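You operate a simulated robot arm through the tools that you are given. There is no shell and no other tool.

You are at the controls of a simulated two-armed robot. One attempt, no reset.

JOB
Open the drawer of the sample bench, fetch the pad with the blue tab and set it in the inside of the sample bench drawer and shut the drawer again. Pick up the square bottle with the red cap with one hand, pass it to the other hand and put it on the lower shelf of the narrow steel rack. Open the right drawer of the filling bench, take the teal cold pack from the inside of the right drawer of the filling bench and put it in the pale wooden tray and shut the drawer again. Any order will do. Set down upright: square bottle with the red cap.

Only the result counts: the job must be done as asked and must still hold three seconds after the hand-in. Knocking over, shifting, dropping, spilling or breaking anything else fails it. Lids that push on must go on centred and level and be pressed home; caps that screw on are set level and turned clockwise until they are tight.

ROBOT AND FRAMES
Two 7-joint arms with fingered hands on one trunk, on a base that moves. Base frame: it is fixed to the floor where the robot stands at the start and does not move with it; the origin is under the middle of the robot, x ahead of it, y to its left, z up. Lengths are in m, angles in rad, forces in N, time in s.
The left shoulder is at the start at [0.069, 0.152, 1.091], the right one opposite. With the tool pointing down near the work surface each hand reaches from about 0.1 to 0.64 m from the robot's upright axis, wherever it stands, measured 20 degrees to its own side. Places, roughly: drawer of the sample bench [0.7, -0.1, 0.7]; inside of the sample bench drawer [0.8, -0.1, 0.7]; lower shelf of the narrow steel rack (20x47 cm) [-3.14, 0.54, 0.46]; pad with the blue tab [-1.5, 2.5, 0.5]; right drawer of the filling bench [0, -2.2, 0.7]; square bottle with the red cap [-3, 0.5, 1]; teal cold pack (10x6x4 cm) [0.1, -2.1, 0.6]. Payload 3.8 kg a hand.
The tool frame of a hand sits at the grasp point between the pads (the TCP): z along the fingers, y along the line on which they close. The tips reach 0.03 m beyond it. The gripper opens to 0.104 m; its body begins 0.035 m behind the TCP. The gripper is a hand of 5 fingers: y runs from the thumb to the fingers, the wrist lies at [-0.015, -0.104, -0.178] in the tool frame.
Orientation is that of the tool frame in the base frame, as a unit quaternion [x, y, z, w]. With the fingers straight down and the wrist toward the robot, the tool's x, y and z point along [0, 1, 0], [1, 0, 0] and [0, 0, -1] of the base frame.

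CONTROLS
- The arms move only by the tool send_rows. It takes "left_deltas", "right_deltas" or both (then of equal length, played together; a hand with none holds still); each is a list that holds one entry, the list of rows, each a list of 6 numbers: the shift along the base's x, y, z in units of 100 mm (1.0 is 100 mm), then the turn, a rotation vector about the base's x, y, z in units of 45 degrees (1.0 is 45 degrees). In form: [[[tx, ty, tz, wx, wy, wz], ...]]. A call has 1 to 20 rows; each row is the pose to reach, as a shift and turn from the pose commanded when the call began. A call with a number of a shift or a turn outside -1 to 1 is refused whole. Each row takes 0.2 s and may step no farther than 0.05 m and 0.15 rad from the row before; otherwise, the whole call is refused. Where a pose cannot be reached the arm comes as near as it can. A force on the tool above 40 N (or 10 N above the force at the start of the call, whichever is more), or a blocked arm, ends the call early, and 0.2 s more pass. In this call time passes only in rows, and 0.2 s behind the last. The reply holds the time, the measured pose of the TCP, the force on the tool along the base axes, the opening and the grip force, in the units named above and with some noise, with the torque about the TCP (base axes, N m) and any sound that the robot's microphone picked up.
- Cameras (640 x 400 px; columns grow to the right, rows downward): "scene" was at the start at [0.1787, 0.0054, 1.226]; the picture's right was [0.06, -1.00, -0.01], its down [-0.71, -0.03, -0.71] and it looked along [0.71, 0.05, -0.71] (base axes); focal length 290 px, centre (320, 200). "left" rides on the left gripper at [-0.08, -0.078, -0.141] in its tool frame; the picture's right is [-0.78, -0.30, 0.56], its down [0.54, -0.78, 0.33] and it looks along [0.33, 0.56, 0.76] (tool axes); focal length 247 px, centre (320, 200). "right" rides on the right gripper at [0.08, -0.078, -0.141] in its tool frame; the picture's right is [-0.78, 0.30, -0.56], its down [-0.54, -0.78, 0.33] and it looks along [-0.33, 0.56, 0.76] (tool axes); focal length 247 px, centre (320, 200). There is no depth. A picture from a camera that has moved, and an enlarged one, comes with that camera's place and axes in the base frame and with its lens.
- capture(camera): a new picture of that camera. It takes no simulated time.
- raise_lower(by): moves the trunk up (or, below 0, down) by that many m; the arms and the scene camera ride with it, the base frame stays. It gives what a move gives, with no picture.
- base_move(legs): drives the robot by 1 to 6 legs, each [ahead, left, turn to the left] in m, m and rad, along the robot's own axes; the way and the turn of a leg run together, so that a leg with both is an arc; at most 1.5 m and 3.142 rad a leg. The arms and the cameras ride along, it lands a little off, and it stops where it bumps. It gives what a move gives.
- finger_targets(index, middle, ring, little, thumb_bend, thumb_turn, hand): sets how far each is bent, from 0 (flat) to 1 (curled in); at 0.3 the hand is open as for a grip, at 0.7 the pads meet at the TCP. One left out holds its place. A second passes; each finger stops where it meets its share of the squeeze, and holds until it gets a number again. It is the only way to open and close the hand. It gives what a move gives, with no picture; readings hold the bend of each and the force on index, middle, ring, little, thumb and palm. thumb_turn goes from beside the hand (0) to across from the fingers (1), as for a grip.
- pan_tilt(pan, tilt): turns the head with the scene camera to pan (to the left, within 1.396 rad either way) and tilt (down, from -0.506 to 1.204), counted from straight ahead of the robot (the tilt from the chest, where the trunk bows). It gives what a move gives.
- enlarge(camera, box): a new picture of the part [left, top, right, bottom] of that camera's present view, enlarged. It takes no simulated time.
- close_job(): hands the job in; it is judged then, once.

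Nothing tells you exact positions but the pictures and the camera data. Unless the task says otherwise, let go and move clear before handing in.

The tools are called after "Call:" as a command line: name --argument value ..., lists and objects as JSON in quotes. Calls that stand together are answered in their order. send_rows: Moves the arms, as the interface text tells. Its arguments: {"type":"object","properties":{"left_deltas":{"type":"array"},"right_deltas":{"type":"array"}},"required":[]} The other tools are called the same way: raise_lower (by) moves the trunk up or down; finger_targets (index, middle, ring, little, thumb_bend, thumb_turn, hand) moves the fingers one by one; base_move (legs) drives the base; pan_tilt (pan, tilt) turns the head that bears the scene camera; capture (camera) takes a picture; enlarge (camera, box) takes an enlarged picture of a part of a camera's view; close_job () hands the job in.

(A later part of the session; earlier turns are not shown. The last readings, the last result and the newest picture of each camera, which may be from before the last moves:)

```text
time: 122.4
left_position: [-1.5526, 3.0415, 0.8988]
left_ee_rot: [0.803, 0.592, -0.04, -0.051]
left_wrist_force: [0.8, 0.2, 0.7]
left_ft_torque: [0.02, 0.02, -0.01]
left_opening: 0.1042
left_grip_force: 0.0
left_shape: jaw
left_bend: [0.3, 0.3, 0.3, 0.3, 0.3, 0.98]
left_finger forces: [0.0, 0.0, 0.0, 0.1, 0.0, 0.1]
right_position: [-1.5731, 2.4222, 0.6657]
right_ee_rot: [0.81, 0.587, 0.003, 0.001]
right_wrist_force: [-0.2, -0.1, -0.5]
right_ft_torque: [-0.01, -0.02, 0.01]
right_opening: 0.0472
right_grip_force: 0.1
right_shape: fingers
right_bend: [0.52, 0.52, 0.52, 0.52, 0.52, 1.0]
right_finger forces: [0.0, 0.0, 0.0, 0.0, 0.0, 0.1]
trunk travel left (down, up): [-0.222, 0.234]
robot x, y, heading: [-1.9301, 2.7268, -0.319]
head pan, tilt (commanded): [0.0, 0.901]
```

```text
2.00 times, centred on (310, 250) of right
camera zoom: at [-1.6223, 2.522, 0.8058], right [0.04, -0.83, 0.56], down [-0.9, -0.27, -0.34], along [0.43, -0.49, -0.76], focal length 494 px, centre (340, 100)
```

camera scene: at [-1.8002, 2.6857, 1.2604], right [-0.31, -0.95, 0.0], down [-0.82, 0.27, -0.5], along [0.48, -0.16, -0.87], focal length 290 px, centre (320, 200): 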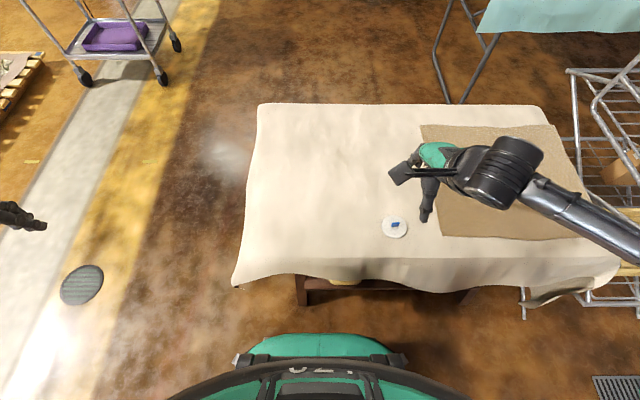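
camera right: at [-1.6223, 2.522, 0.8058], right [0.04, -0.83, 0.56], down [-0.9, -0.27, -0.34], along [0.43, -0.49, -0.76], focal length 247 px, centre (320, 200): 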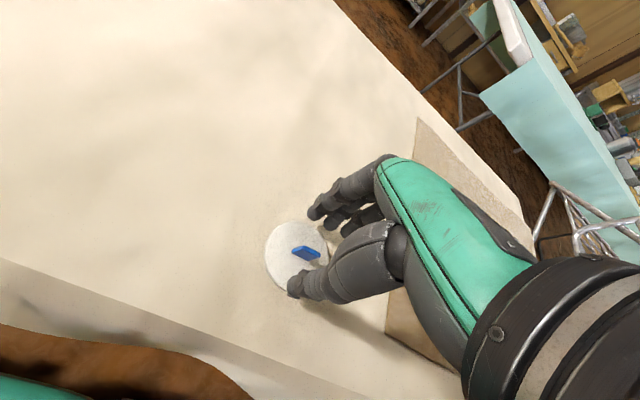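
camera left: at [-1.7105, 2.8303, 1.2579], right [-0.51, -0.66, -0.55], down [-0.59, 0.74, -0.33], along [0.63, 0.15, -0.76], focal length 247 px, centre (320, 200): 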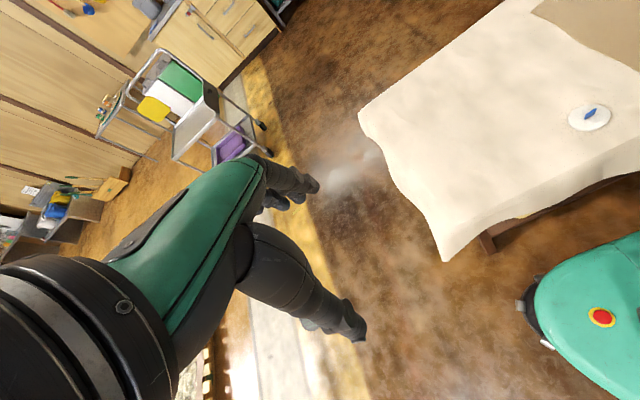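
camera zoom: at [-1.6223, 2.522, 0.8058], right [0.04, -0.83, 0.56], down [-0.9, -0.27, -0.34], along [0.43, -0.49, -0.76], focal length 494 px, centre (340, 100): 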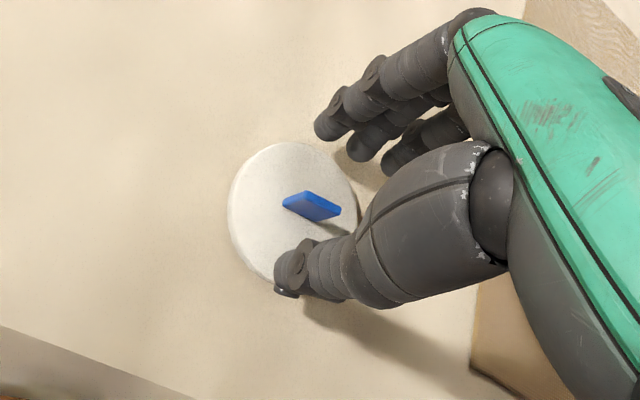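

The tab sits between thumb and index/middle, tips about level with its top. I'll lower 1 cm more and close gently.

Call:
send_rows --right_deltas '[[[-0.01, 0.0, -0.06, 0, 0, 0], [-0.02, -0.01, -0.11, 0, 0, 0]]]'

Call:
finger_targets --hand "right" --index 0.64 --middle 0.64 --thumb_bend 0.64

Call:
enlarge --camera "right" --box '[230, 150, 390, 350]'

```text
time: 123.0
left_position: [-1.5539, 3.0424, 0.9015]
left_ee_rot: [0.804, 0.592, -0.04, -0.051]
left_wrist_force: [0.0, -0.5, 0.4]
left_ft_torque: [-0.01, -0.02, -0.02]
left_opening: 0.1041
left_grip_force: 0.0
left_shape: jaw
left_bend: [0.3, 0.3, 0.3, 0.3, 0.3, 0.98]
left_finger forces: [0.1, 0.1, 0.1, 0.0, 0.0, 0.0]
right_position: [-1.5741, 2.4208, 0.6565]
right_ee_rot: [0.81, 0.587, 0.004, 0.002]
right_wrist_force: [-0.1, 1.0, 8.1]
right_ft_torque: [0.09, 0.19, -0.01]
right_opening: 0.0472
right_grip_force: 3.8
right_shape: fingers
right_bend: [0.52, 0.52, 0.52, 0.52, 0.52, 1.0]
right_finger forces: [0.7, 0.0, 0.0, 0.1, 7.6, 0.0]
trunk travel left (down, up): [-0.222, 0.234]
robot x, y, heading: [-1.9265, 2.7293, -0.315]
head pan, tilt (commanded): [0.0, 0.901]
```

```text
time: 124.0
left_position: [-1.5538, 3.0419, 0.8999]
left_ee_rot: [0.803, 0.592, -0.04, -0.051]
left_wrist_force: [-0.3, 0.6, 0.6]
left_ft_torque: [0.0, -0.01, -0.01]
left_opening: 0.1039
left_grip_force: 0.0
left_shape: jaw
left_bend: [0.3, 0.3, 0.3, 0.3, 0.3, 0.98]
left_finger forces: [0.0, 0.1, 0.1, 0.0, 0.0, 0.1]
right_position: [-1.5745, 2.4218, 0.6566]
right_ee_rot: [0.81, 0.587, 0.003, 0.003]
right_wrist_force: [8.1, -1.3, 21.4]
right_ft_torque: [-0.2, -0.46, -0.02]
right_opening: 0.0355
right_grip_force: 14.9
right_shape: fingers
right_bend: [0.58, 0.57, 0.52, 0.52, 0.57, 1.0]
right_finger forces: [9.4, 12.2, 0.0, 0.0, 8.4, 0.0]
trunk travel left (down, up): [-0.222, 0.234]
robot x, y, heading: [-1.9239, 2.7263, -0.316]
head pan, tilt (commanded): [0.0, 0.901]
```

```text
2.00 times, centred on (310, 250) of right
camera zoom: at [-1.6243, 2.5214, 0.7964], right [0.04, -0.83, 0.56], down [-0.9, -0.27, -0.34], along [0.43, -0.49, -0.76], focal length 494 px, centre (340, 100)
```

zoom: 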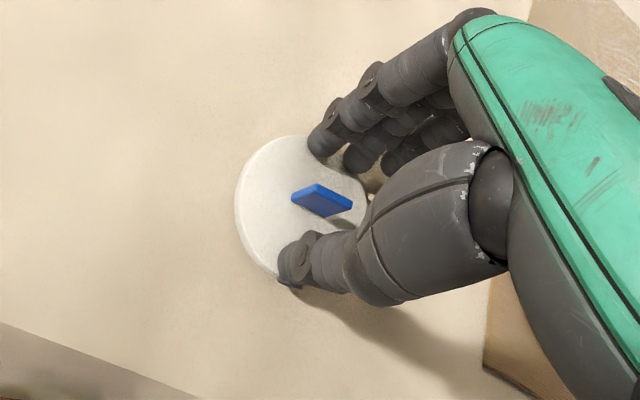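

The fingertips are pressing on the disc top. I'll lift 6 mm and close again so that they slide in to the tab.

Call:
send_rows --right_deltas '[[[0.0, 0.0, 0.04, 0, 0, 0], [0.0, 0.0, 0.08, 0, 0, 0]]]'

Call:
finger_targets --hand "right" --index 0.66 --middle 0.66 --thumb_bend 0.66

Call:
enlarge --camera "right" --box '[230, 150, 390, 350]'

```text
time: 124.6
left_position: [-1.5532, 3.0418, 0.9001]
left_ee_rot: [0.803, 0.592, -0.041, -0.052]
left_wrist_force: [-0.1, -0.8, 0.0]
left_ft_torque: [-0.02, -0.01, 0.01]
left_opening: 0.104
left_grip_force: 0.1
left_shape: jaw
left_bend: [0.3, 0.3, 0.3, 0.3, 0.3, 0.98]
left_finger forces: [0.0, 0.0, 0.0, 0.1, 0.0, 0.1]
right_position: [-1.5777, 2.422, 0.6589]
right_ee_rot: [0.81, 0.586, -0.001, -0.002]
right_wrist_force: [0.5, 0.6, -0.3]
right_ft_torque: [0.01, -0.04, 0.0]
right_opening: 0.0208
right_grip_force: 2.9
right_shape: fingers
right_bend: [0.63, 0.62, 0.52, 0.52, 0.62, 1.0]
right_finger forces: [0.7, 1.9, 0.0, 0.0, 2.8, 0.0]
trunk travel left (down, up): [-0.222, 0.234]
robot x, y, heading: [-1.9321, 2.7275, -0.317]
head pan, tilt (commanded): [0.0, 0.901]
```

```text
time: 125.6
left_position: [-1.5525, 3.0417, 0.9003]
left_ee_rot: [0.803, 0.592, -0.04, -0.052]
left_wrist_force: [0.2, -0.7, -0.2]
left_ft_torque: [-0.01, 0.03, -0.02]
left_opening: 0.1041
left_grip_force: 0.0
left_shape: jaw
left_bend: [0.3, 0.3, 0.3, 0.3, 0.3, 0.98]
left_finger forces: [0.0, 0.1, 0.0, 0.1, 0.0, 0.0]
right_position: [-1.5748, 2.4224, 0.6612]
right_ee_rot: [0.809, 0.587, 0.001, 0.0]
right_wrist_force: [0.0, -0.6, -0.1]
right_ft_torque: [0.01, 0.05, -0.01]
right_opening: 0.0166
right_grip_force: 3.7
right_shape: fingers
right_bend: [0.66, 0.62, 0.52, 0.52, 0.62, 1.0]
right_finger forces: [0.0, 3.3, 0.0, 0.0, 3.7, 0.0]
trunk travel left (down, up): [-0.222, 0.234]
robot x, y, heading: [-1.9299, 2.7244, -0.317]
head pan, tilt (commanded): [0.0, 0.901]
```

```text
2.00 times, centred on (310, 250) of right
camera zoom: at [-1.6241, 2.5213, 0.8017], right [0.04, -0.83, 0.56], down [-0.9, -0.27, -0.34], along [0.43, -0.49, -0.76], focal length 494 px, centre (340, 100)
```

zoom: 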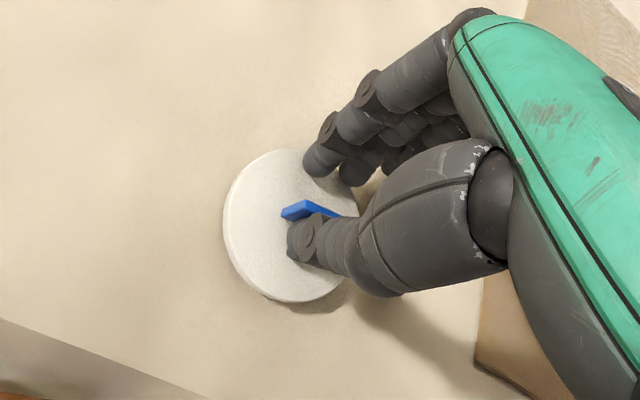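

Thumb and middle finger now meet the tab from both sides. I'll squeeze a bit more and check.

Call:
finger_targets --hand "right" --index 0.75 --middle 0.75 --thumb_bend 0.72

Call:
enlarge --camera "right" --box '[230, 150, 390, 350]'

Call:
enlarge --camera "scene" --box '[355, 170, 455, 270]'

```text
time: 126.6
left_position: [-1.5535, 3.0422, 0.8996]
left_ee_rot: [0.803, 0.592, -0.04, -0.052]
left_wrist_force: [0.1, 0.3, -0.4]
left_ft_torque: [0.0, 0.03, -0.03]
left_opening: 0.1039
left_grip_force: 0.1
left_shape: jaw
left_bend: [0.3, 0.3, 0.3, 0.3, 0.3, 0.98]
left_finger forces: [0.0, 0.0, 0.0, 0.0, 0.1, 0.0]
right_position: [-1.5743, 2.421, 0.661]
right_ee_rot: [0.809, 0.587, 0.002, 0.001]
right_wrist_force: [0.4, 0.6, 0.5]
right_ft_torque: [-0.01, 0.04, 0.0]
right_opening: 0.0024
right_grip_force: 9.1
right_shape: fingers
right_bend: [0.75, 0.63, 0.52, 0.52, 0.65, 1.0]
right_finger forces: [1.5, 6.6, 0.0, 0.0, 10.1, 0.0]
trunk travel left (down, up): [-0.222, 0.234]
robot x, y, heading: [-1.9293, 2.7285, -0.32]
head pan, tilt (commanded): [0.0, 0.901]
```

```text
2.00 times, centred on (310, 250) of right
camera zoom: at [-1.6242, 2.5212, 0.8017], right [0.04, -0.83, 0.56], down [-0.9, -0.27, -0.34], along [0.43, -0.49, -0.76], focal length 494 px, centre (340, 100)
```

zoom: 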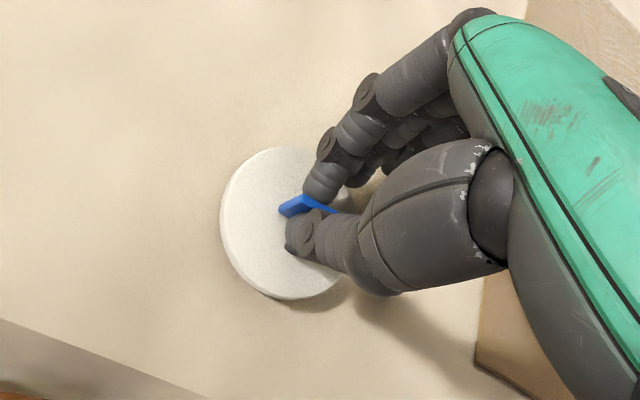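

```text
4.00 times, centred on (405, 220) of scene
camera zoom: at [-1.8012, 2.6854, 1.2606], right [-0.31, -0.95, 0.0], down [-0.82, 0.27, -0.5], along [0.48, -0.16, -0.87], focal length 1160 px, centre (-20, 120)
```

zoom: 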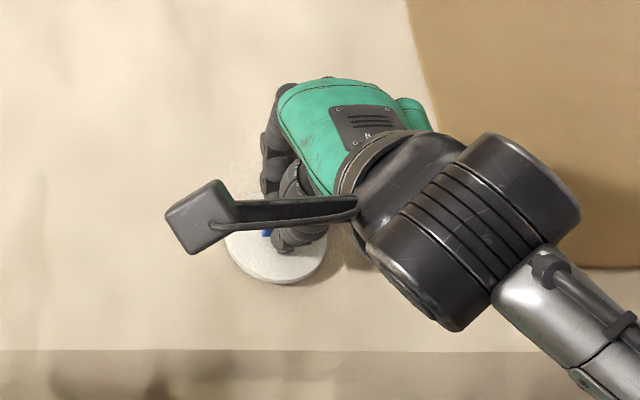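

The tab is firmly pinched (about 10 N). Lifting slowly and checking.

Call:
send_rows --right_deltas '[[[0, 0, 0.1, 0, 0, 0], [0, 0, 0.25, 0, 0, 0], [0, 0, 0.45, 0, 0, 0], [0, 0, 0.7, 0, 0, 0], [0, 0, 1.0, 0, 0, 0]]]'

Call:
enlarge --camera "right" --box '[230, 150, 390, 350]'

Call:
capture --camera "scene"

```text
time: 127.8
left_position: [-1.5534, 3.042, 0.9007]
left_ee_rot: [0.803, 0.592, -0.04, -0.051]
left_wrist_force: [-0.8, -0.1, 0.0]
left_ft_torque: [-0.01, 0.0, -0.01]
left_opening: 0.1042
left_grip_force: 0.1
left_shape: jaw
left_bend: [0.3, 0.3, 0.3, 0.3, 0.3, 0.98]
left_finger forces: [0.0, 0.0, 0.1, 0.0, 0.0, 0.0]
right_position: [-1.575, 2.4221, 0.7607]
right_ee_rot: [0.81, 0.587, 0.001, 0.001]
right_wrist_force: [0.9, -0.3, -0.2]
right_ft_torque: [-0.05, 0.01, -0.05]
right_opening: 0.0023
right_grip_force: 8.6
right_shape: fingers
right_bend: [0.75, 0.63, 0.52, 0.52, 0.65, 1.0]
right_finger forces: [1.4, 6.6, 0.0, 0.1, 9.7, 0.1]
trunk travel left (down, up): [-0.222, 0.234]
robot x, y, heading: [-1.934, 2.7299, -0.316]
head pan, tilt (commanded): [0.0, 0.901]
```

```text
2.00 times, centred on (310, 250) of right
camera zoom: at [-1.6243, 2.5218, 0.9016], right [0.04, -0.83, 0.56], down [-0.9, -0.27, -0.34], along [0.43, -0.49, -0.76], focal length 494 px, centre (340, 100)
```

zoom: 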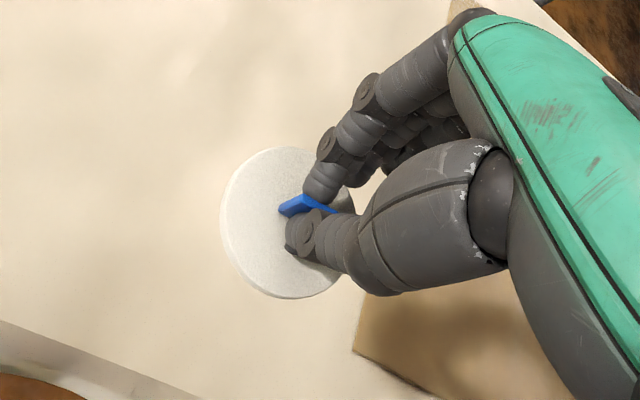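

```text
taken
camera scene: at [-1.8013, 2.6856, 1.2606], right [-0.31, -0.95, 0.0], down [-0.82, 0.27, -0.5], along [0.48, -0.16, -0.87], focal length 290 px, centre (320, 200)
```

scene: 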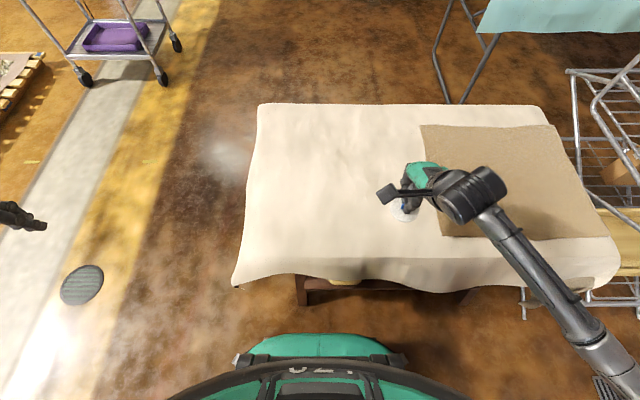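

The pad is in hand. I'll raise the arm and trunk for travel, then retrace my way, facing the bench wall and side-stepping.

Call:
send_rows --right_deltas '[[[-0.2, 0.05, 0.25, 0, 0, 0], [-0.4, 0.1, 0.5, 0, 0, 0], [-0.6, 0.15, 0.75, 0, 0, 0], [-0.75, 0.2, 1.0, 0, 0, 0]]]'

Call:
raise_lower --by 0.18

Call:
enlarge --camera "right" --box '[230, 150, 390, 350]'

```text
time: 128.8
left_position: [-1.5518, 3.0408, 0.8988]
left_ee_rot: [0.804, 0.591, -0.04, -0.052]
left_wrist_force: [0.2, 0.8, -0.1]
left_ft_torque: [0.02, 0.01, 0.01]
left_opening: 0.104
left_grip_force: 0.1
left_shape: jaw
left_bend: [0.3, 0.3, 0.3, 0.3, 0.3, 0.98]
left_finger forces: [0.0, 0.0, 0.0, 0.0, 0.0, 0.0]
right_position: [-1.6284, 2.4362, 0.8504]
right_ee_rot: [0.809, 0.588, 0.001, 0.0]
right_wrist_force: [-0.2, 0.6, 1.2]
right_ft_torque: [-0.04, 0.03, -0.01]
right_opening: 0.0027
right_grip_force: 8.6
right_shape: fingers
right_bend: [0.75, 0.63, 0.52, 0.52, 0.65, 1.0]
right_finger forces: [1.6, 6.6, 0.0, 0.0, 9.7, 0.0]
right hand out of reach, approached as far as the arm can: row 4
trunk travel left (down, up): [-0.222, 0.234]
robot x, y, heading: [-1.9274, 2.7274, -0.318]
head pan, tilt (commanded): [0.0, 0.901]
```

```text
time: 130.8
left_position: [-1.5537, 3.0419, 1.0794]
left_ee_rot: [0.803, 0.592, -0.04, -0.052]
left_wrist_force: [0.3, -0.2, 0.2]
left_ft_torque: [0.03, 0.02, 0.0]
left_opening: 0.1039
left_grip_force: 0.0
left_shape: jaw
left_bend: [0.3, 0.3, 0.3, 0.3, 0.3, 0.98]
left_finger forces: [0.1, 0.0, 0.0, 0.0, 0.0, 0.0]
right_position: [-1.6276, 2.4368, 1.0289]
right_ee_rot: [0.809, 0.587, 0.002, 0.001]
right_wrist_force: [-0.1, -0.4, -0.3]
right_ft_torque: [-0.02, 0.03, 0.03]
right_opening: 0.0024
right_grip_force: 9.0
right_shape: fingers
right_bend: [0.75, 0.63, 0.52, 0.52, 0.65, 1.0]
right_finger forces: [1.4, 6.6, 0.0, 0.1, 9.8, 0.0]
trunk travel left (down, up): [-0.402, 0.054]
robot x, y, heading: [-1.9294, 2.7287, -0.32]
head pan, tilt (commanded): [0.0, 0.901]
```

```text
2.00 times, centred on (310, 250) of right
camera zoom: at [-1.6768, 2.5366, 1.1707], right [0.04, -0.83, 0.56], down [-0.9, -0.27, -0.34], along [0.43, -0.49, -0.76], focal length 494 px, centre (340, 100)
```

zoom: 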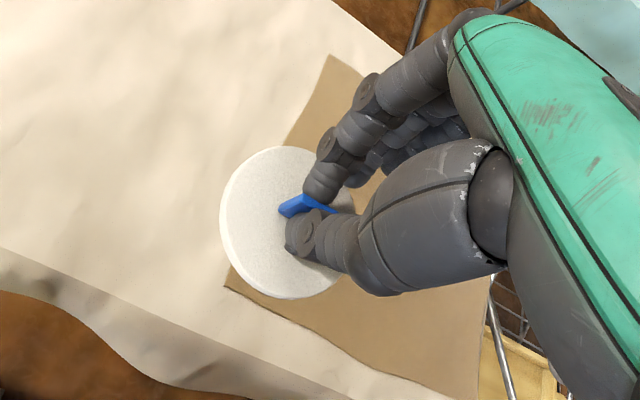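

Pad is steady in the right hand. Driving back around the open end of the table toward the aisle.

Call:
base_move --legs '[[0, 0.68, 0], [1.35, 0, 0], [1.3, 0, 0]]'

Call:
pan_tilt --pan -0.5 --tilt 0.6

Call:
capture --camera "scene"

```text
time: 143.5
left_position: [0.3041, 3.1831, 1.0805]
left_ee_rot: [0.777, 0.626, -0.042, -0.05]
left_wrist_force: [0.1, -0.9, -0.4]
left_ft_torque: [0.02, -0.01, -0.01]
left_opening: 0.1038
left_grip_force: 0.0
left_shape: jaw
left_bend: [0.3, 0.3, 0.3, 0.3, 0.3, 0.98]
left_finger forces: [0.0, 0.0, 0.1, 0.1, 0.1, 0.0]
right_position: [0.2782, 2.5745, 1.0303]
right_ee_rot: [0.784, 0.621, 0.003, 0.002]
right_wrist_force: [-0.2, 0.3, 0.5]
right_ft_torque: [-0.01, -0.02, -0.02]
right_opening: 0.0024
right_grip_force: 8.9
right_shape: fingers
right_bend: [0.75, 0.63, 0.52, 0.52, 0.65, 1.0]
right_finger forces: [1.5, 6.7, 0.1, 0.1, 9.6, 0.0]
trunk travel left (down, up): [-0.402, 0.054]
robot x, y, heading: [-0.044, 2.8358, -0.233]
head pan, tilt (commanded): [0.0, 0.901]
stopped in leg 3: the robot was blocked; the commanded pose is now the measured one
```

```text
time: 144.4
left_position: [0.31, 3.1837, 1.0792]
left_ee_rot: [0.777, 0.625, -0.043, -0.051]
left_wrist_force: [-0.7, -0.5, -0.8]
left_ft_torque: [0.01, -0.01, 0.02]
left_opening: 0.1041
left_grip_force: 0.0
left_shape: jaw
left_bend: [0.3, 0.3, 0.3, 0.3, 0.3, 0.98]
left_finger forces: [0.0, 0.1, 0.0, 0.1, 0.1, 0.0]
right_position: [0.2842, 2.5731, 1.0289]
right_ee_rot: [0.784, 0.621, 0.001, 0.0]
right_wrist_force: [0.7, -0.1, -0.4]
right_ft_torque: [0.04, 0.0, 0.02]
right_opening: 0.0024
right_grip_force: 8.4
right_shape: fingers
right_bend: [0.75, 0.63, 0.52, 0.52, 0.65, 1.0]
right_finger forces: [1.6, 6.6, 0.1, 0.1, 9.6, 0.0]
trunk travel left (down, up): [-0.402, 0.054]
robot x, y, heading: [-0.0399, 2.838, -0.238]
head pan, tilt (commanded): [-0.499, 0.6]
```

```text
taken
camera scene: at [0.0297, 2.7785, 1.4839], right [-0.67, -0.74, 0.0], down [-0.43, 0.38, -0.82], along [0.61, -0.55, -0.57], focal length 290 px, centre (320, 200)
```

scene: 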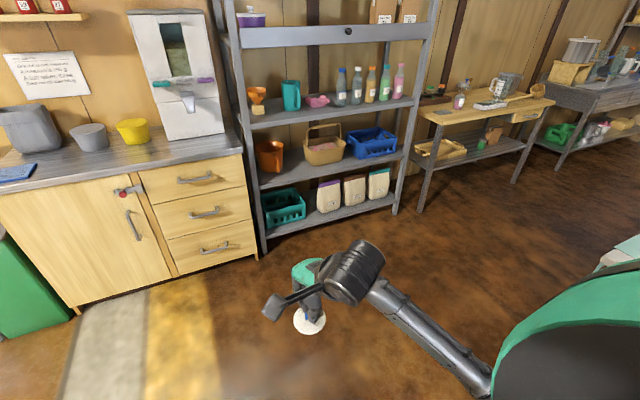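

Something stopped me on the left, most likely the cart. Let me look there.

Call:
pan_tilt --pan 1.2 --tilt 0.6

Call:
capture --camera "scene"

Call:
capture --camera "left"

```text
time: 146.2
left_position: [0.3078, 3.1834, 1.0795]
left_ee_rot: [0.777, 0.626, -0.042, -0.05]
left_wrist_force: [-0.2, -0.3, 0.0]
left_ft_torque: [-0.03, 0.0, 0.02]
left_opening: 0.1041
left_grip_force: 0.1
left_shape: jaw
left_bend: [0.3, 0.3, 0.3, 0.3, 0.3, 0.98]
left_finger forces: [0.1, 0.0, 0.1, 0.0, 0.0, 0.1]
right_position: [0.284, 2.5743, 1.0304]
right_ee_rot: [0.784, 0.621, 0.001, 0.0]
right_wrist_force: [0.7, 0.5, -0.2]
right_ft_torque: [-0.06, -0.07, 0.04]
right_opening: 0.0026
right_grip_force: 9.3
right_shape: fingers
right_bend: [0.75, 0.63, 0.52, 0.52, 0.65, 1.0]
right_finger forces: [1.4, 6.7, 0.0, 0.1, 9.6, 0.0]
trunk travel left (down, up): [-0.402, 0.054]
robot x, y, heading: [-0.0429, 2.8369, -0.236]
head pan, tilt (commanded): [1.201, 0.6]
```

```text
taken
camera scene: at [0.0133, 2.9102, 1.4844], right [0.82, -0.57, -0.01], down [-0.33, -0.46, -0.82], along [0.46, 0.68, -0.57], focal length 290 px, centre (320, 200)
```

scene: 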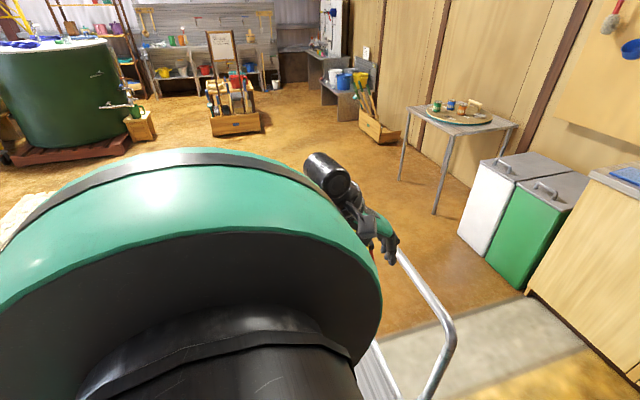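

```text
taken
camera left: at [0.2337, 3.1176, 1.2304], right [-0.53, -0.68, -0.51], down [-0.68, 0.7, -0.23], along [0.51, 0.23, -0.83], focal length 247 px, centre (320, 200)
```

left: 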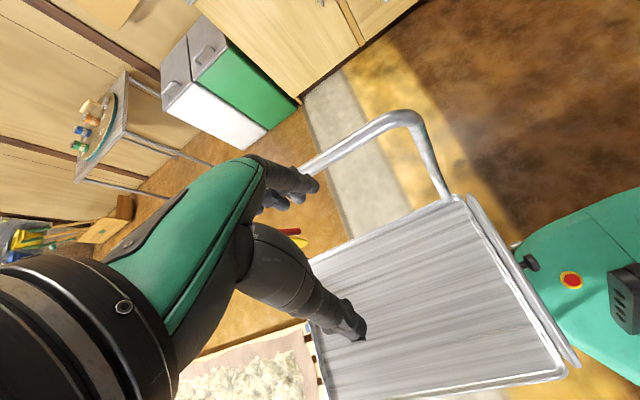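

My base has brushed the cart on the left. I'll side-step right away from it and look at whether it has moved.

Call:
base_move --legs '[[0, -0.3, 0]]'

Call:
capture --camera "scene"

Call:
capture --camera "left"

```text
time: 148.2
left_position: [0.24, 2.8966, 1.0799]
left_ee_rot: [0.777, 0.626, -0.044, -0.05]
left_wrist_force: [0.0, 0.1, 1.2]
left_ft_torque: [0.01, 0.02, 0.0]
left_opening: 0.1038
left_grip_force: 0.0
left_shape: jaw
left_bend: [0.3, 0.3, 0.3, 0.3, 0.3, 0.98]
left_finger forces: [0.1, 0.0, 0.0, 0.0, 0.0, 0.0]
right_position: [0.214, 2.2879, 1.0291]
right_ee_rot: [0.784, 0.621, 0.002, 0.0]
right_wrist_force: [-0.6, -0.1, 0.5]
right_ft_torque: [-0.02, 0.0, -0.02]
right_opening: 0.0024
right_grip_force: 9.1
right_shape: fingers
right_bend: [0.75, 0.63, 0.52, 0.52, 0.65, 1.0]
right_finger forces: [1.5, 6.6, 0.0, 0.1, 9.6, 0.1]
trunk travel left (down, up): [-0.402, 0.054]
robot x, y, heading: [-0.1102, 2.5495, -0.234]
head pan, tilt (commanded): [1.201, 0.6]
```

```text
taken
camera scene: at [-0.0554, 2.6237, 1.4843], right [0.82, -0.57, -0.01], down [-0.33, -0.46, -0.82], along [0.46, 0.68, -0.57], focal length 290 px, centre (320, 200)
```

scene: 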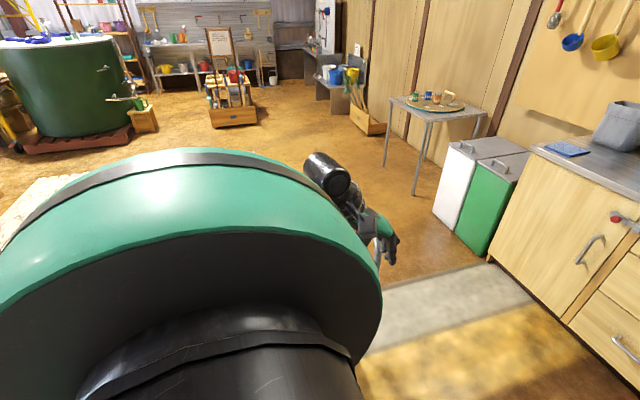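

```text
taken
camera left: at [0.1647, 2.8311, 1.2299], right [-0.52, -0.68, -0.51], down [-0.68, 0.69, -0.23], along [0.51, 0.23, -0.83], focal length 247 px, centre (320, 200)
```

left: 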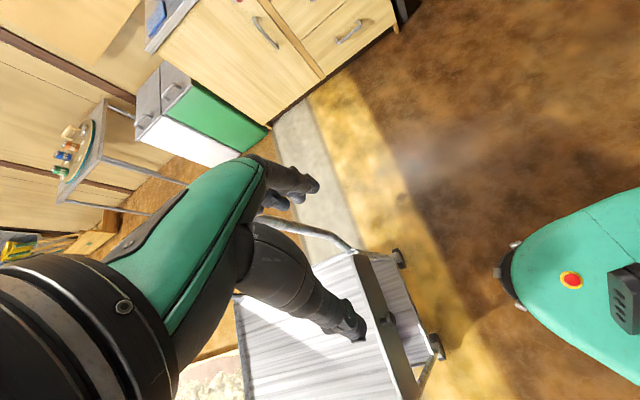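

The cart's casters compute to the same spots as before within a couple of centimetres, so it seems undisturbed. I'll straighten up, side-step further from it, and go on into the aisle.

Call:
base_move --legs '[[0, 0, -0.08], [0, -0.28, 0], [0.88, 0, 0]]'

Call:
pan_tilt --pan -1.2 --tilt 0.6

Call:
capture --camera "scene"

```text
time: 154.9
left_position: [1.0255, 2.3123, 1.0813]
left_ee_rot: [0.803, 0.593, -0.041, -0.051]
left_wrist_force: [0.3, -0.3, 0.3]
left_ft_torque: [-0.01, -0.01, 0.01]
left_opening: 0.104
left_grip_force: 0.1
left_shape: jaw
left_bend: [0.3, 0.3, 0.3, 0.3, 0.3, 0.98]
left_finger forces: [0.1, 0.0, 0.0, 0.0, 0.0, 0.1]
right_position: [0.9491, 1.7081, 1.0298]
right_ee_rot: [0.809, 0.588, 0.002, 0.001]
right_wrist_force: [-1.2, -0.2, -0.3]
right_ft_torque: [-0.01, 0.0, -0.01]
right_opening: 0.0023
right_grip_force: 9.3
right_shape: fingers
right_bend: [0.75, 0.63, 0.52, 0.52, 0.65, 1.0]
right_finger forces: [1.5, 6.6, 0.0, 0.0, 9.7, 0.0]
trunk travel left (down, up): [-0.402, 0.054]
robot x, y, heading: [0.6457, 2.0023, -0.32]
head pan, tilt (commanded): [1.201, 0.6]
```

```text
time: 157.2
left_position: [1.0248, 2.3127, 1.0796]
left_ee_rot: [0.803, 0.592, -0.041, -0.052]
left_wrist_force: [0.6, 0.5, 0.0]
left_ft_torque: [0.01, 0.0, -0.01]
left_opening: 0.1039
left_grip_force: 0.0
left_shape: jaw
left_bend: [0.3, 0.3, 0.3, 0.3, 0.3, 0.98]
left_finger forces: [0.0, 0.1, 0.0, 0.1, 0.0, 0.0]
right_position: [0.9497, 1.7072, 1.0305]
right_ee_rot: [0.81, 0.587, 0.001, 0.0]
right_wrist_force: [-0.5, 0.2, 0.2]
right_ft_torque: [0.0, 0.01, -0.01]
right_opening: 0.0023
right_grip_force: 9.2
right_shape: fingers
right_bend: [0.75, 0.63, 0.52, 0.52, 0.65, 1.0]
right_finger forces: [1.6, 6.7, 0.1, 0.0, 9.6, 0.0]
trunk travel left (down, up): [-0.402, 0.054]
robot x, y, heading: [0.6462, 2.0028, -0.319]
head pan, tilt (commanded): [-1.201, 0.6]
```

```text
taken
camera scene: at [0.6571, 1.909, 1.4844], right [-1.0, -0.05, 0.01], down [-0.04, 0.57, -0.82], along [0.04, -0.82, -0.57], focal length 290 px, centre (320, 200)
```

scene: 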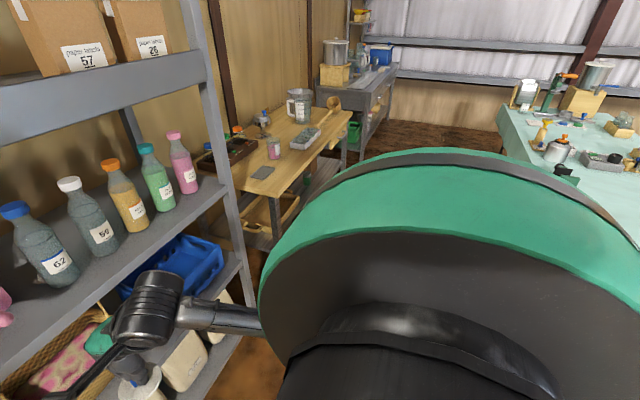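

I'm in the aisle; the kettle on the mint counter still stands upright. I'll side-step right along the aisle to the sample bench drawer.

Call:
base_move --legs '[[0, -1.0, 0], [0, -0.9, 0]]'

Call:
pan_tilt --pan 0.0 --tilt 0.9

Call:
capture --camera "scene"

```text
time: 166.7
left_position: [0.461, 0.5058, 1.0798]
left_ee_rot: [0.79, 0.61, -0.042, -0.052]
left_wrist_force: [0.7, 0.4, -0.3]
left_ft_torque: [0.02, -0.03, -0.02]
left_opening: 0.1041
left_grip_force: 0.0
left_shape: jaw
left_bend: [0.3, 0.3, 0.3, 0.3, 0.3, 0.98]
left_finger forces: [0.1, 0.0, 0.0, 0.1, 0.0, 0.0]
right_position: [0.4111, -0.1017, 1.0295]
right_ee_rot: [0.797, 0.604, 0.0, 0.0]
right_wrist_force: [-0.9, -0.7, 0.0]
right_ft_torque: [0.0, 0.0, -0.03]
right_opening: 0.0025
right_grip_force: 9.1
right_shape: fingers
right_bend: [0.75, 0.63, 0.52, 0.52, 0.65, 1.0]
right_finger forces: [1.4, 6.5, 0.0, 0.0, 9.6, 0.1]
trunk travel left (down, up): [-0.402, 0.054]
robot x, y, heading: [0.0986, 0.1777, -0.278]
head pan, tilt (commanded): [-1.201, 0.6]
```

```text
time: 168.1
left_position: [0.4601, 0.5041, 1.0807]
left_ee_rot: [0.79, 0.61, -0.042, -0.052]
left_wrist_force: [-0.1, 0.2, -0.3]
left_ft_torque: [0.0, 0.0, 0.0]
left_opening: 0.1041
left_grip_force: 0.1
left_shape: jaw
left_bend: [0.3, 0.3, 0.3, 0.3, 0.3, 0.98]
left_finger forces: [0.1, 0.1, 0.1, 0.1, 0.0, 0.0]
right_position: [0.4104, -0.1013, 1.029]
right_ee_rot: [0.796, 0.605, 0.002, 0.0]
right_wrist_force: [-0.2, -0.4, -1.2]
right_ft_torque: [-0.02, 0.0, 0.01]
right_opening: 0.0024
right_grip_force: 8.8
right_shape: fingers
right_bend: [0.75, 0.63, 0.52, 0.52, 0.65, 1.0]
right_finger forces: [1.4, 6.5, 0.0, 0.0, 9.6, 0.1]
trunk travel left (down, up): [-0.402, 0.054]
robot x, y, heading: [0.0971, 0.1755, -0.28]
head pan, tilt (commanded): [0.0, 0.901]
```

```text
taken
camera scene: at [0.1736, 0.1538, 1.4593], right [-0.27, -0.96, 0.0], down [-0.76, 0.22, -0.61], along [0.59, -0.17, -0.79], focal length 290 px, centre (320, 200)
```

scene: 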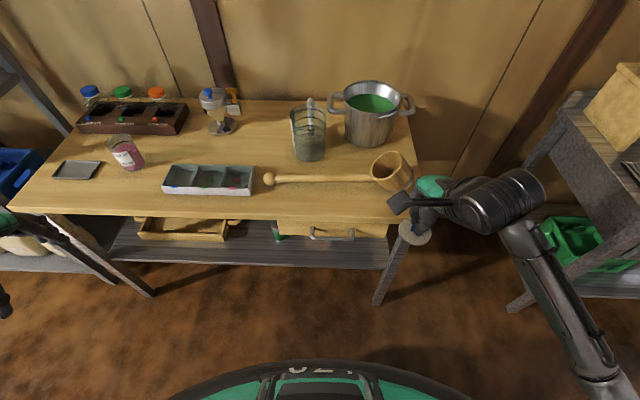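

The drawer handle's bar is at about (0.593, -0.005, 0.708), nearly straight ahead. I'll line up so it's on my left-hand side, then lower the trunk for a closer look.

Call:
base_move --legs '[[0, 0, -0.035], [0, -0.15, 0], [-0.08, 0, 0]]'

Call:
raise_lower --by -0.15

Call:
capture --camera "scene"

Call:
enlarge --camera "scene" --box '[200, 130, 360, 230]'

```text
time: 170.5
left_position: [0.3565, 0.3699, 1.0779]
left_ee_rot: [0.8, 0.596, -0.042, -0.054]
left_wrist_force: [0.2, 0.0, 0.6]
left_ft_torque: [-0.06, 0.08, -0.03]
left_opening: 0.1039
left_grip_force: 0.1
left_shape: jaw
left_bend: [0.3, 0.3, 0.3, 0.3, 0.3, 0.98]
left_finger forces: [0.0, 0.1, 0.1, 0.0, 0.0, 0.1]
right_position: [0.2846, -0.2339, 1.0295]
right_ee_rot: [0.806, 0.592, -0.001, -0.002]
right_wrist_force: [0.5, 0.0, 0.2]
right_ft_torque: [-0.03, -0.02, -0.01]
right_opening: 0.0026
right_grip_force: 9.1
right_shape: fingers
right_bend: [0.75, 0.63, 0.52, 0.52, 0.65, 1.0]
right_finger forces: [1.5, 6.6, 0.0, 0.0, 9.6, 0.1]
trunk travel left (down, up): [-0.402, 0.054]
robot x, y, heading: [-0.0236, 0.0518, -0.311]
head pan, tilt (commanded): [0.0, 0.901]
```

```text
time: 172.2
left_position: [0.3518, 0.3716, 0.93]
left_ee_rot: [0.8, 0.596, -0.04, -0.051]
left_wrist_force: [0.3, -0.2, 0.0]
left_ft_torque: [-0.02, 0.04, -0.02]
left_opening: 0.104
left_grip_force: 0.1
left_shape: jaw
left_bend: [0.3, 0.3, 0.3, 0.3, 0.3, 0.98]
left_finger forces: [0.0, 0.0, 0.1, 0.0, 0.0, 0.0]
right_position: [0.2813, -0.2326, 0.8794]
right_ee_rot: [0.807, 0.591, 0.003, 0.001]
right_wrist_force: [0.1, 0.3, -0.3]
right_ft_torque: [-0.02, 0.02, 0.02]
right_opening: 0.0026
right_grip_force: 9.0
right_shape: fingers
right_bend: [0.75, 0.63, 0.52, 0.52, 0.65, 1.0]
right_finger forces: [1.5, 6.6, 0.1, 0.0, 9.6, 0.0]
trunk travel left (down, up): [-0.252, 0.204]
robot x, y, heading: [-0.0217, 0.0521, -0.308]
head pan, tilt (commanded): [0.0, 0.901]
```

```text
taken
camera scene: at [0.093, 0.0175, 1.2956], right [-0.31, -0.95, 0.0], down [-0.81, 0.26, -0.53], along [0.51, -0.16, -0.85], focal length 290 px, centre (320, 200)
```

scene: 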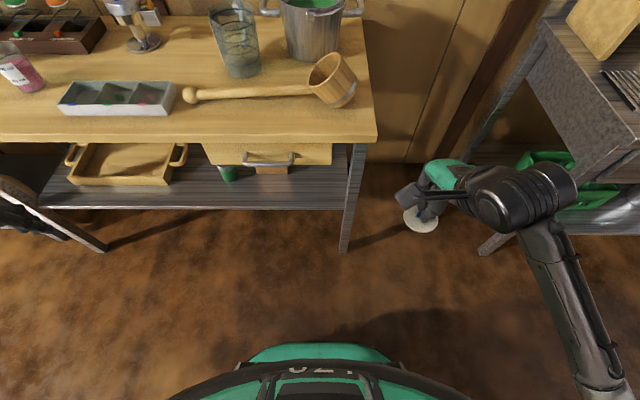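

```text
4.00 times, centred on (280, 180) of scene
camera zoom: at [0.093, 0.0175, 1.2956], right [-0.31, -0.95, 0.0], down [-0.81, 0.26, -0.53], along [0.51, -0.16, -0.85], focal length 1160 px, centre (480, 280)
```

zoom: 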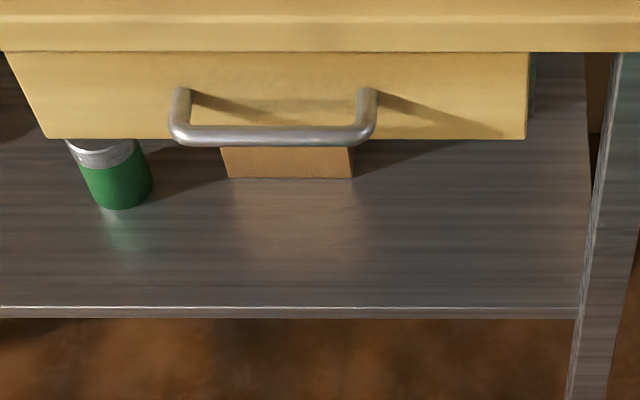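

The handle is a U-bar 13 cm wide standing about 3.5 cm off the drawer front, with 4 cm free below the bench top. I'll tilt the left hand 45° forward so its fingers can hook over and behind the bar.

Call:
send_rows --left_deltas '[[[0.1, -0.25, 0, -0.03, -0.0925, -0.0025], [0.2, -0.5, 0, -0.06, -0.185, -0.005], [0.3, -0.75, 0, -0.09, -0.2775, -0.0075], [0.4, -1.0, 0, -0.12, -0.37, -0.01]]]'

Call:
send_rows --left_deltas '[[[0.1, -0.25, -0.05, -0.03, -0.0925, -0.0025], [0.2, -0.5, -0.1, -0.06, -0.185, -0.005], [0.3, -0.75, -0.15, -0.09, -0.2775, -0.0075], [0.4, -1.0, -0.2, -0.12, -0.37, -0.01]]]'

Call:
send_rows --left_deltas '[[[0.08, -0.25, -0.08, -0.03, -0.0925, -0.0025], [0.15, -0.5, -0.15, -0.06, -0.185, -0.005], [0.23, -0.75, -0.22, -0.09, -0.2775, -0.0075], [0.3, -1.0, -0.3, -0.12, -0.37, -0.01]]]'

Call:
capture --camera "left"

Call:
capture --camera "scene"

```text
time: 173.2
left_position: [0.4204, 0.2813, 0.9161]
left_ee_rot: [0.802, 0.591, 0.049, 0.072]
left_wrist_force: [0.1, -0.9, -0.6]
left_ft_torque: [-0.01, 0.01, 0.02]
left_opening: 0.1038
left_grip_force: 0.0
left_shape: jaw
left_bend: [0.3, 0.3, 0.3, 0.3, 0.3, 0.98]
left_finger forces: [0.0, 0.1, 0.0, 0.0, 0.0, 0.0]
left hand out of reach, approached as far as the arm can: row 1, 2, 3, 4
right_position: [0.2824, -0.2342, 0.8802]
right_ee_rot: [0.806, 0.591, 0.002, 0.0]
right_wrist_force: [0.4, 0.0, 0.5]
right_ft_torque: [0.02, 0.0, -0.01]
right_opening: 0.0024
right_grip_force: 9.2
right_shape: fingers
right_bend: [0.75, 0.63, 0.52, 0.52, 0.65, 1.0]
right_finger forces: [1.5, 6.6, 0.1, 0.0, 9.7, 0.0]
trunk travel left (down, up): [-0.252, 0.204]
robot x, y, heading: [-0.0194, 0.0557, -0.31]
head pan, tilt (commanded): [0.0, 0.901]
```

```text
time: 174.2
left_position: [0.4595, 0.1808, 0.8965]
left_ee_rot: [0.785, 0.573, 0.135, 0.196]
left_wrist_force: [0.1, -0.2, -0.5]
left_ft_torque: [0.0, 0.02, 0.01]
left_opening: 0.1042
left_grip_force: 0.1
left_shape: jaw
left_bend: [0.3, 0.3, 0.3, 0.3, 0.3, 0.98]
left_finger forces: [0.0, 0.0, 0.1, 0.1, 0.1, 0.0]
right_position: [0.2824, -0.2327, 0.8792]
right_ee_rot: [0.807, 0.591, 0.002, -0.001]
right_wrist_force: [-0.2, 0.1, -0.2]
right_ft_torque: [0.02, -0.01, 0.0]
right_opening: 0.0026
right_grip_force: 9.1
right_shape: fingers
right_bend: [0.75, 0.63, 0.52, 0.52, 0.65, 1.0]
right_finger forces: [1.5, 6.7, 0.0, 0.0, 9.7, 0.0]
trunk travel left (down, up): [-0.252, 0.204]
robot x, y, heading: [-0.0226, 0.0564, -0.311]
head pan, tilt (commanded): [0.0, 0.901]
```

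```text
time: 175.2
left_position: [0.4901, 0.0807, 0.8658]
left_ee_rot: [0.749, 0.54, 0.22, 0.313]
left_wrist_force: [-0.5, 0.5, 0.9]
left_ft_torque: [-0.01, 0.0, 0.01]
left_opening: 0.1038
left_grip_force: 0.1
left_shape: jaw
left_bend: [0.3, 0.3, 0.3, 0.3, 0.3, 0.98]
left_finger forces: [0.0, 0.0, 0.0, 0.1, 0.0, 0.0]
right_position: [0.2808, -0.2353, 0.8795]
right_ee_rot: [0.807, 0.591, 0.002, 0.0]
right_wrist_force: [-0.2, -0.1, -0.1]
right_ft_torque: [0.0, 0.03, 0.02]
right_opening: 0.0022
right_grip_force: 8.8
right_shape: fingers
right_bend: [0.75, 0.63, 0.52, 0.52, 0.65, 1.0]
right_finger forces: [1.4, 6.5, 0.0, 0.0, 9.8, 0.1]
trunk travel left (down, up): [-0.252, 0.204]
robot x, y, heading: [-0.0232, 0.0522, -0.312]
head pan, tilt (commanded): [0.0, 0.901]
```

```text
taken
camera left: at [0.3177, 0.0543, 0.9124], right [-0.07, -0.8, -0.6], down [-0.13, 0.6, -0.79], along [0.99, 0.02, -0.15], focal length 247 px, centre (320, 200)
```

left: 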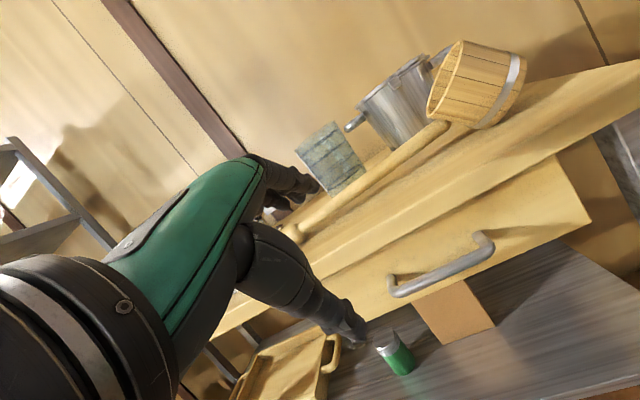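

```text
taken
camera scene: at [0.0934, 0.0165, 1.2955], right [-0.31, -0.95, 0.0], down [-0.81, 0.26, -0.53], along [0.51, -0.16, -0.85], focal length 290 px, centre (320, 200)
```

scene: 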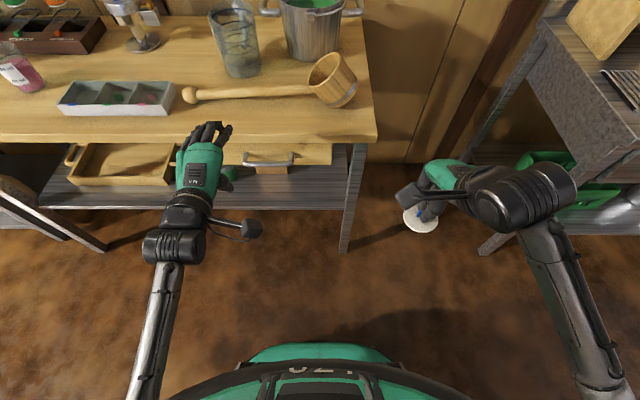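

The 45° pose is right, and from this camera the bar spans v≈0.12–0.25 m along the bench at z≈0.71. I'll pre-curl the fingers and move to a pre-hook point in front of the bar.

Call:
finger_targets --hand "left" --index 0.54 --middle 0.54 --ring 0.54 --little 0.54 --thumb_bend 0.45 --thumb_turn 1.0

Call:
send_rows --left_deltas '[[[0.14, -0.2, -0.3, 0, 0, 0], [0.28, -0.4, -0.6, 0, 0, 0], [0.41, -0.62, -0.89, 0, 0, 0]]]'

Call:
capture --camera "left"

Call:
enlarge --camera "scene" --box '[180, 110, 340, 210]'

```text
time: 176.2
left_position: [0.4893, 0.0812, 0.8654]
left_ee_rot: [0.749, 0.541, 0.219, 0.313]
left_wrist_force: [-1.4, 0.4, -0.4]
left_ft_torque: [0.01, 0.0, 0.03]
left_opening: 0.0536
left_grip_force: 0.1
left_shape: fingers
left_bend: [0.54, 0.54, 0.54, 0.54, 0.45, 0.99]
left_finger forces: [0.1, 0.1, 0.0, 0.0, 0.0, 0.0]
right_position: [0.2824, -0.2342, 0.8804]
right_ee_rot: [0.807, 0.591, 0.002, 0.0]
right_wrist_force: [-0.3, -0.6, -0.6]
right_ft_torque: [0.0, 0.02, 0.0]
right_opening: 0.0023
right_grip_force: 9.3
right_shape: fingers
right_bend: [0.75, 0.63, 0.52, 0.52, 0.65, 1.0]
right_finger forces: [1.5, 6.6, 0.1, 0.0, 9.7, 0.0]
trunk travel left (down, up): [-0.252, 0.204]
robot x, y, heading: [-0.0229, 0.0557, -0.313]
head pan, tilt (commanded): [0.0, 0.901]
```

```text
time: 177.2
left_position: [0.5292, 0.0402, 0.7632]
left_ee_rot: [0.764, 0.526, 0.238, 0.288]
left_wrist_force: [0.5, -0.2, -0.1]
left_ft_torque: [0.01, -0.03, 0.01]
left_opening: 0.0534
left_grip_force: 0.0
left_shape: fingers
left_bend: [0.54, 0.54, 0.54, 0.54, 0.45, 0.99]
left_finger forces: [0.1, 0.0, 0.1, 0.0, 0.0, 0.0]
right_position: [0.2805, -0.2337, 0.8801]
right_ee_rot: [0.807, 0.591, 0.002, 0.001]
right_wrist_force: [0.2, -0.4, -0.2]
right_ft_torque: [-0.02, 0.02, -0.02]
right_opening: 0.0026
right_grip_force: 8.9
right_shape: fingers
right_bend: [0.75, 0.63, 0.52, 0.52, 0.65, 1.0]
right_finger forces: [1.4, 6.5, 0.1, 0.0, 9.7, 0.0]
trunk travel left (down, up): [-0.252, 0.204]
robot x, y, heading: [-0.0228, 0.0553, -0.307]
head pan, tilt (commanded): [0.0, 0.901]
stopped in row 3 (left hand): the arm was blocked; the commanded pose is now the measured one
```

```text
taken
camera left: at [0.3569, 0.0137, 0.8066], right [-0.08, -0.75, -0.65], down [-0.12, 0.66, -0.74], along [0.99, 0.01, -0.14], focal length 247 px, centre (320, 200)
```

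left: 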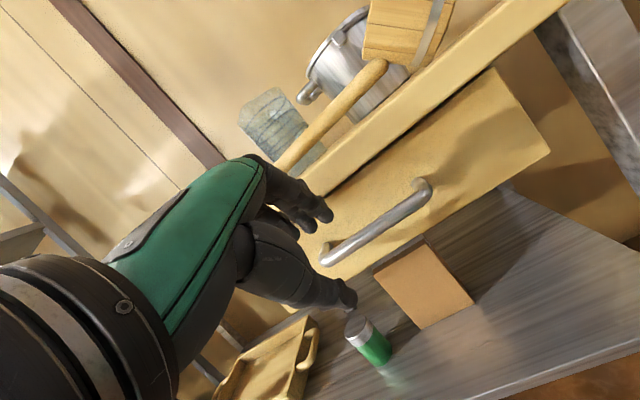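

```text
4.00 times, centred on (260, 160) of scene
camera zoom: at [0.093, 0.0173, 1.2956], right [-0.31, -0.95, 0.0], down [-0.81, 0.26, -0.53], along [0.51, -0.16, -0.85], focal length 1160 px, centre (560, 360)
```

zoom: 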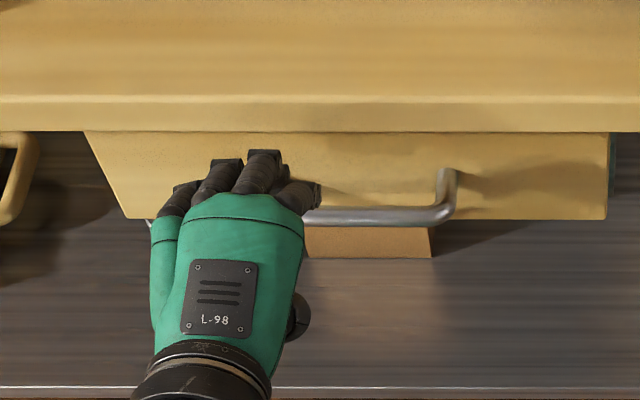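

The left arm stopped with no force on the hand. I'll look along the arm to see whether the elbow touches something.

Call:
pan_tilt --pan 0.7 --tilt 0.9

Call:
capture --camera "scene"

```text
time: 178.3
left_position: [0.5302, 0.0406, 0.7634]
left_ee_rot: [0.763, 0.527, 0.239, 0.289]
left_wrist_force: [-1.3, -0.3, 0.5]
left_ft_torque: [-0.04, 0.0, 0.01]
left_opening: 0.0534
left_grip_force: 0.2
left_shape: fingers
left_bend: [0.54, 0.54, 0.54, 0.54, 0.45, 0.99]
left_finger forces: [0.0, 0.1, 0.0, 0.0, 0.0, 0.0]
right_position: [0.281, -0.2325, 0.8805]
right_ee_rot: [0.807, 0.59, 0.001, 0.0]
right_wrist_force: [-0.4, -0.5, 0.7]
right_ft_torque: [0.01, -0.01, 0.05]
right_opening: 0.0024
right_grip_force: 9.2
right_shape: fingers
right_bend: [0.75, 0.63, 0.52, 0.52, 0.65, 1.0]
right_finger forces: [1.6, 6.6, 0.0, 0.1, 9.7, 0.0]
trunk travel left (down, up): [-0.252, 0.204]
robot x, y, heading: [-0.023, 0.0513, -0.31]
head pan, tilt (commanded): [0.7, 0.901]
```

```text
taken
camera scene: at [0.0913, 0.069, 1.2975], right [0.38, -0.92, -0.07], down [-0.79, -0.28, -0.55], along [0.49, 0.26, -0.83], focal length 290 px, centre (320, 200)
```

scene: 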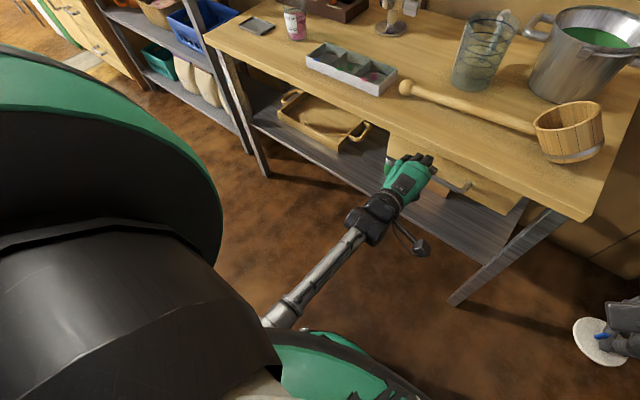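

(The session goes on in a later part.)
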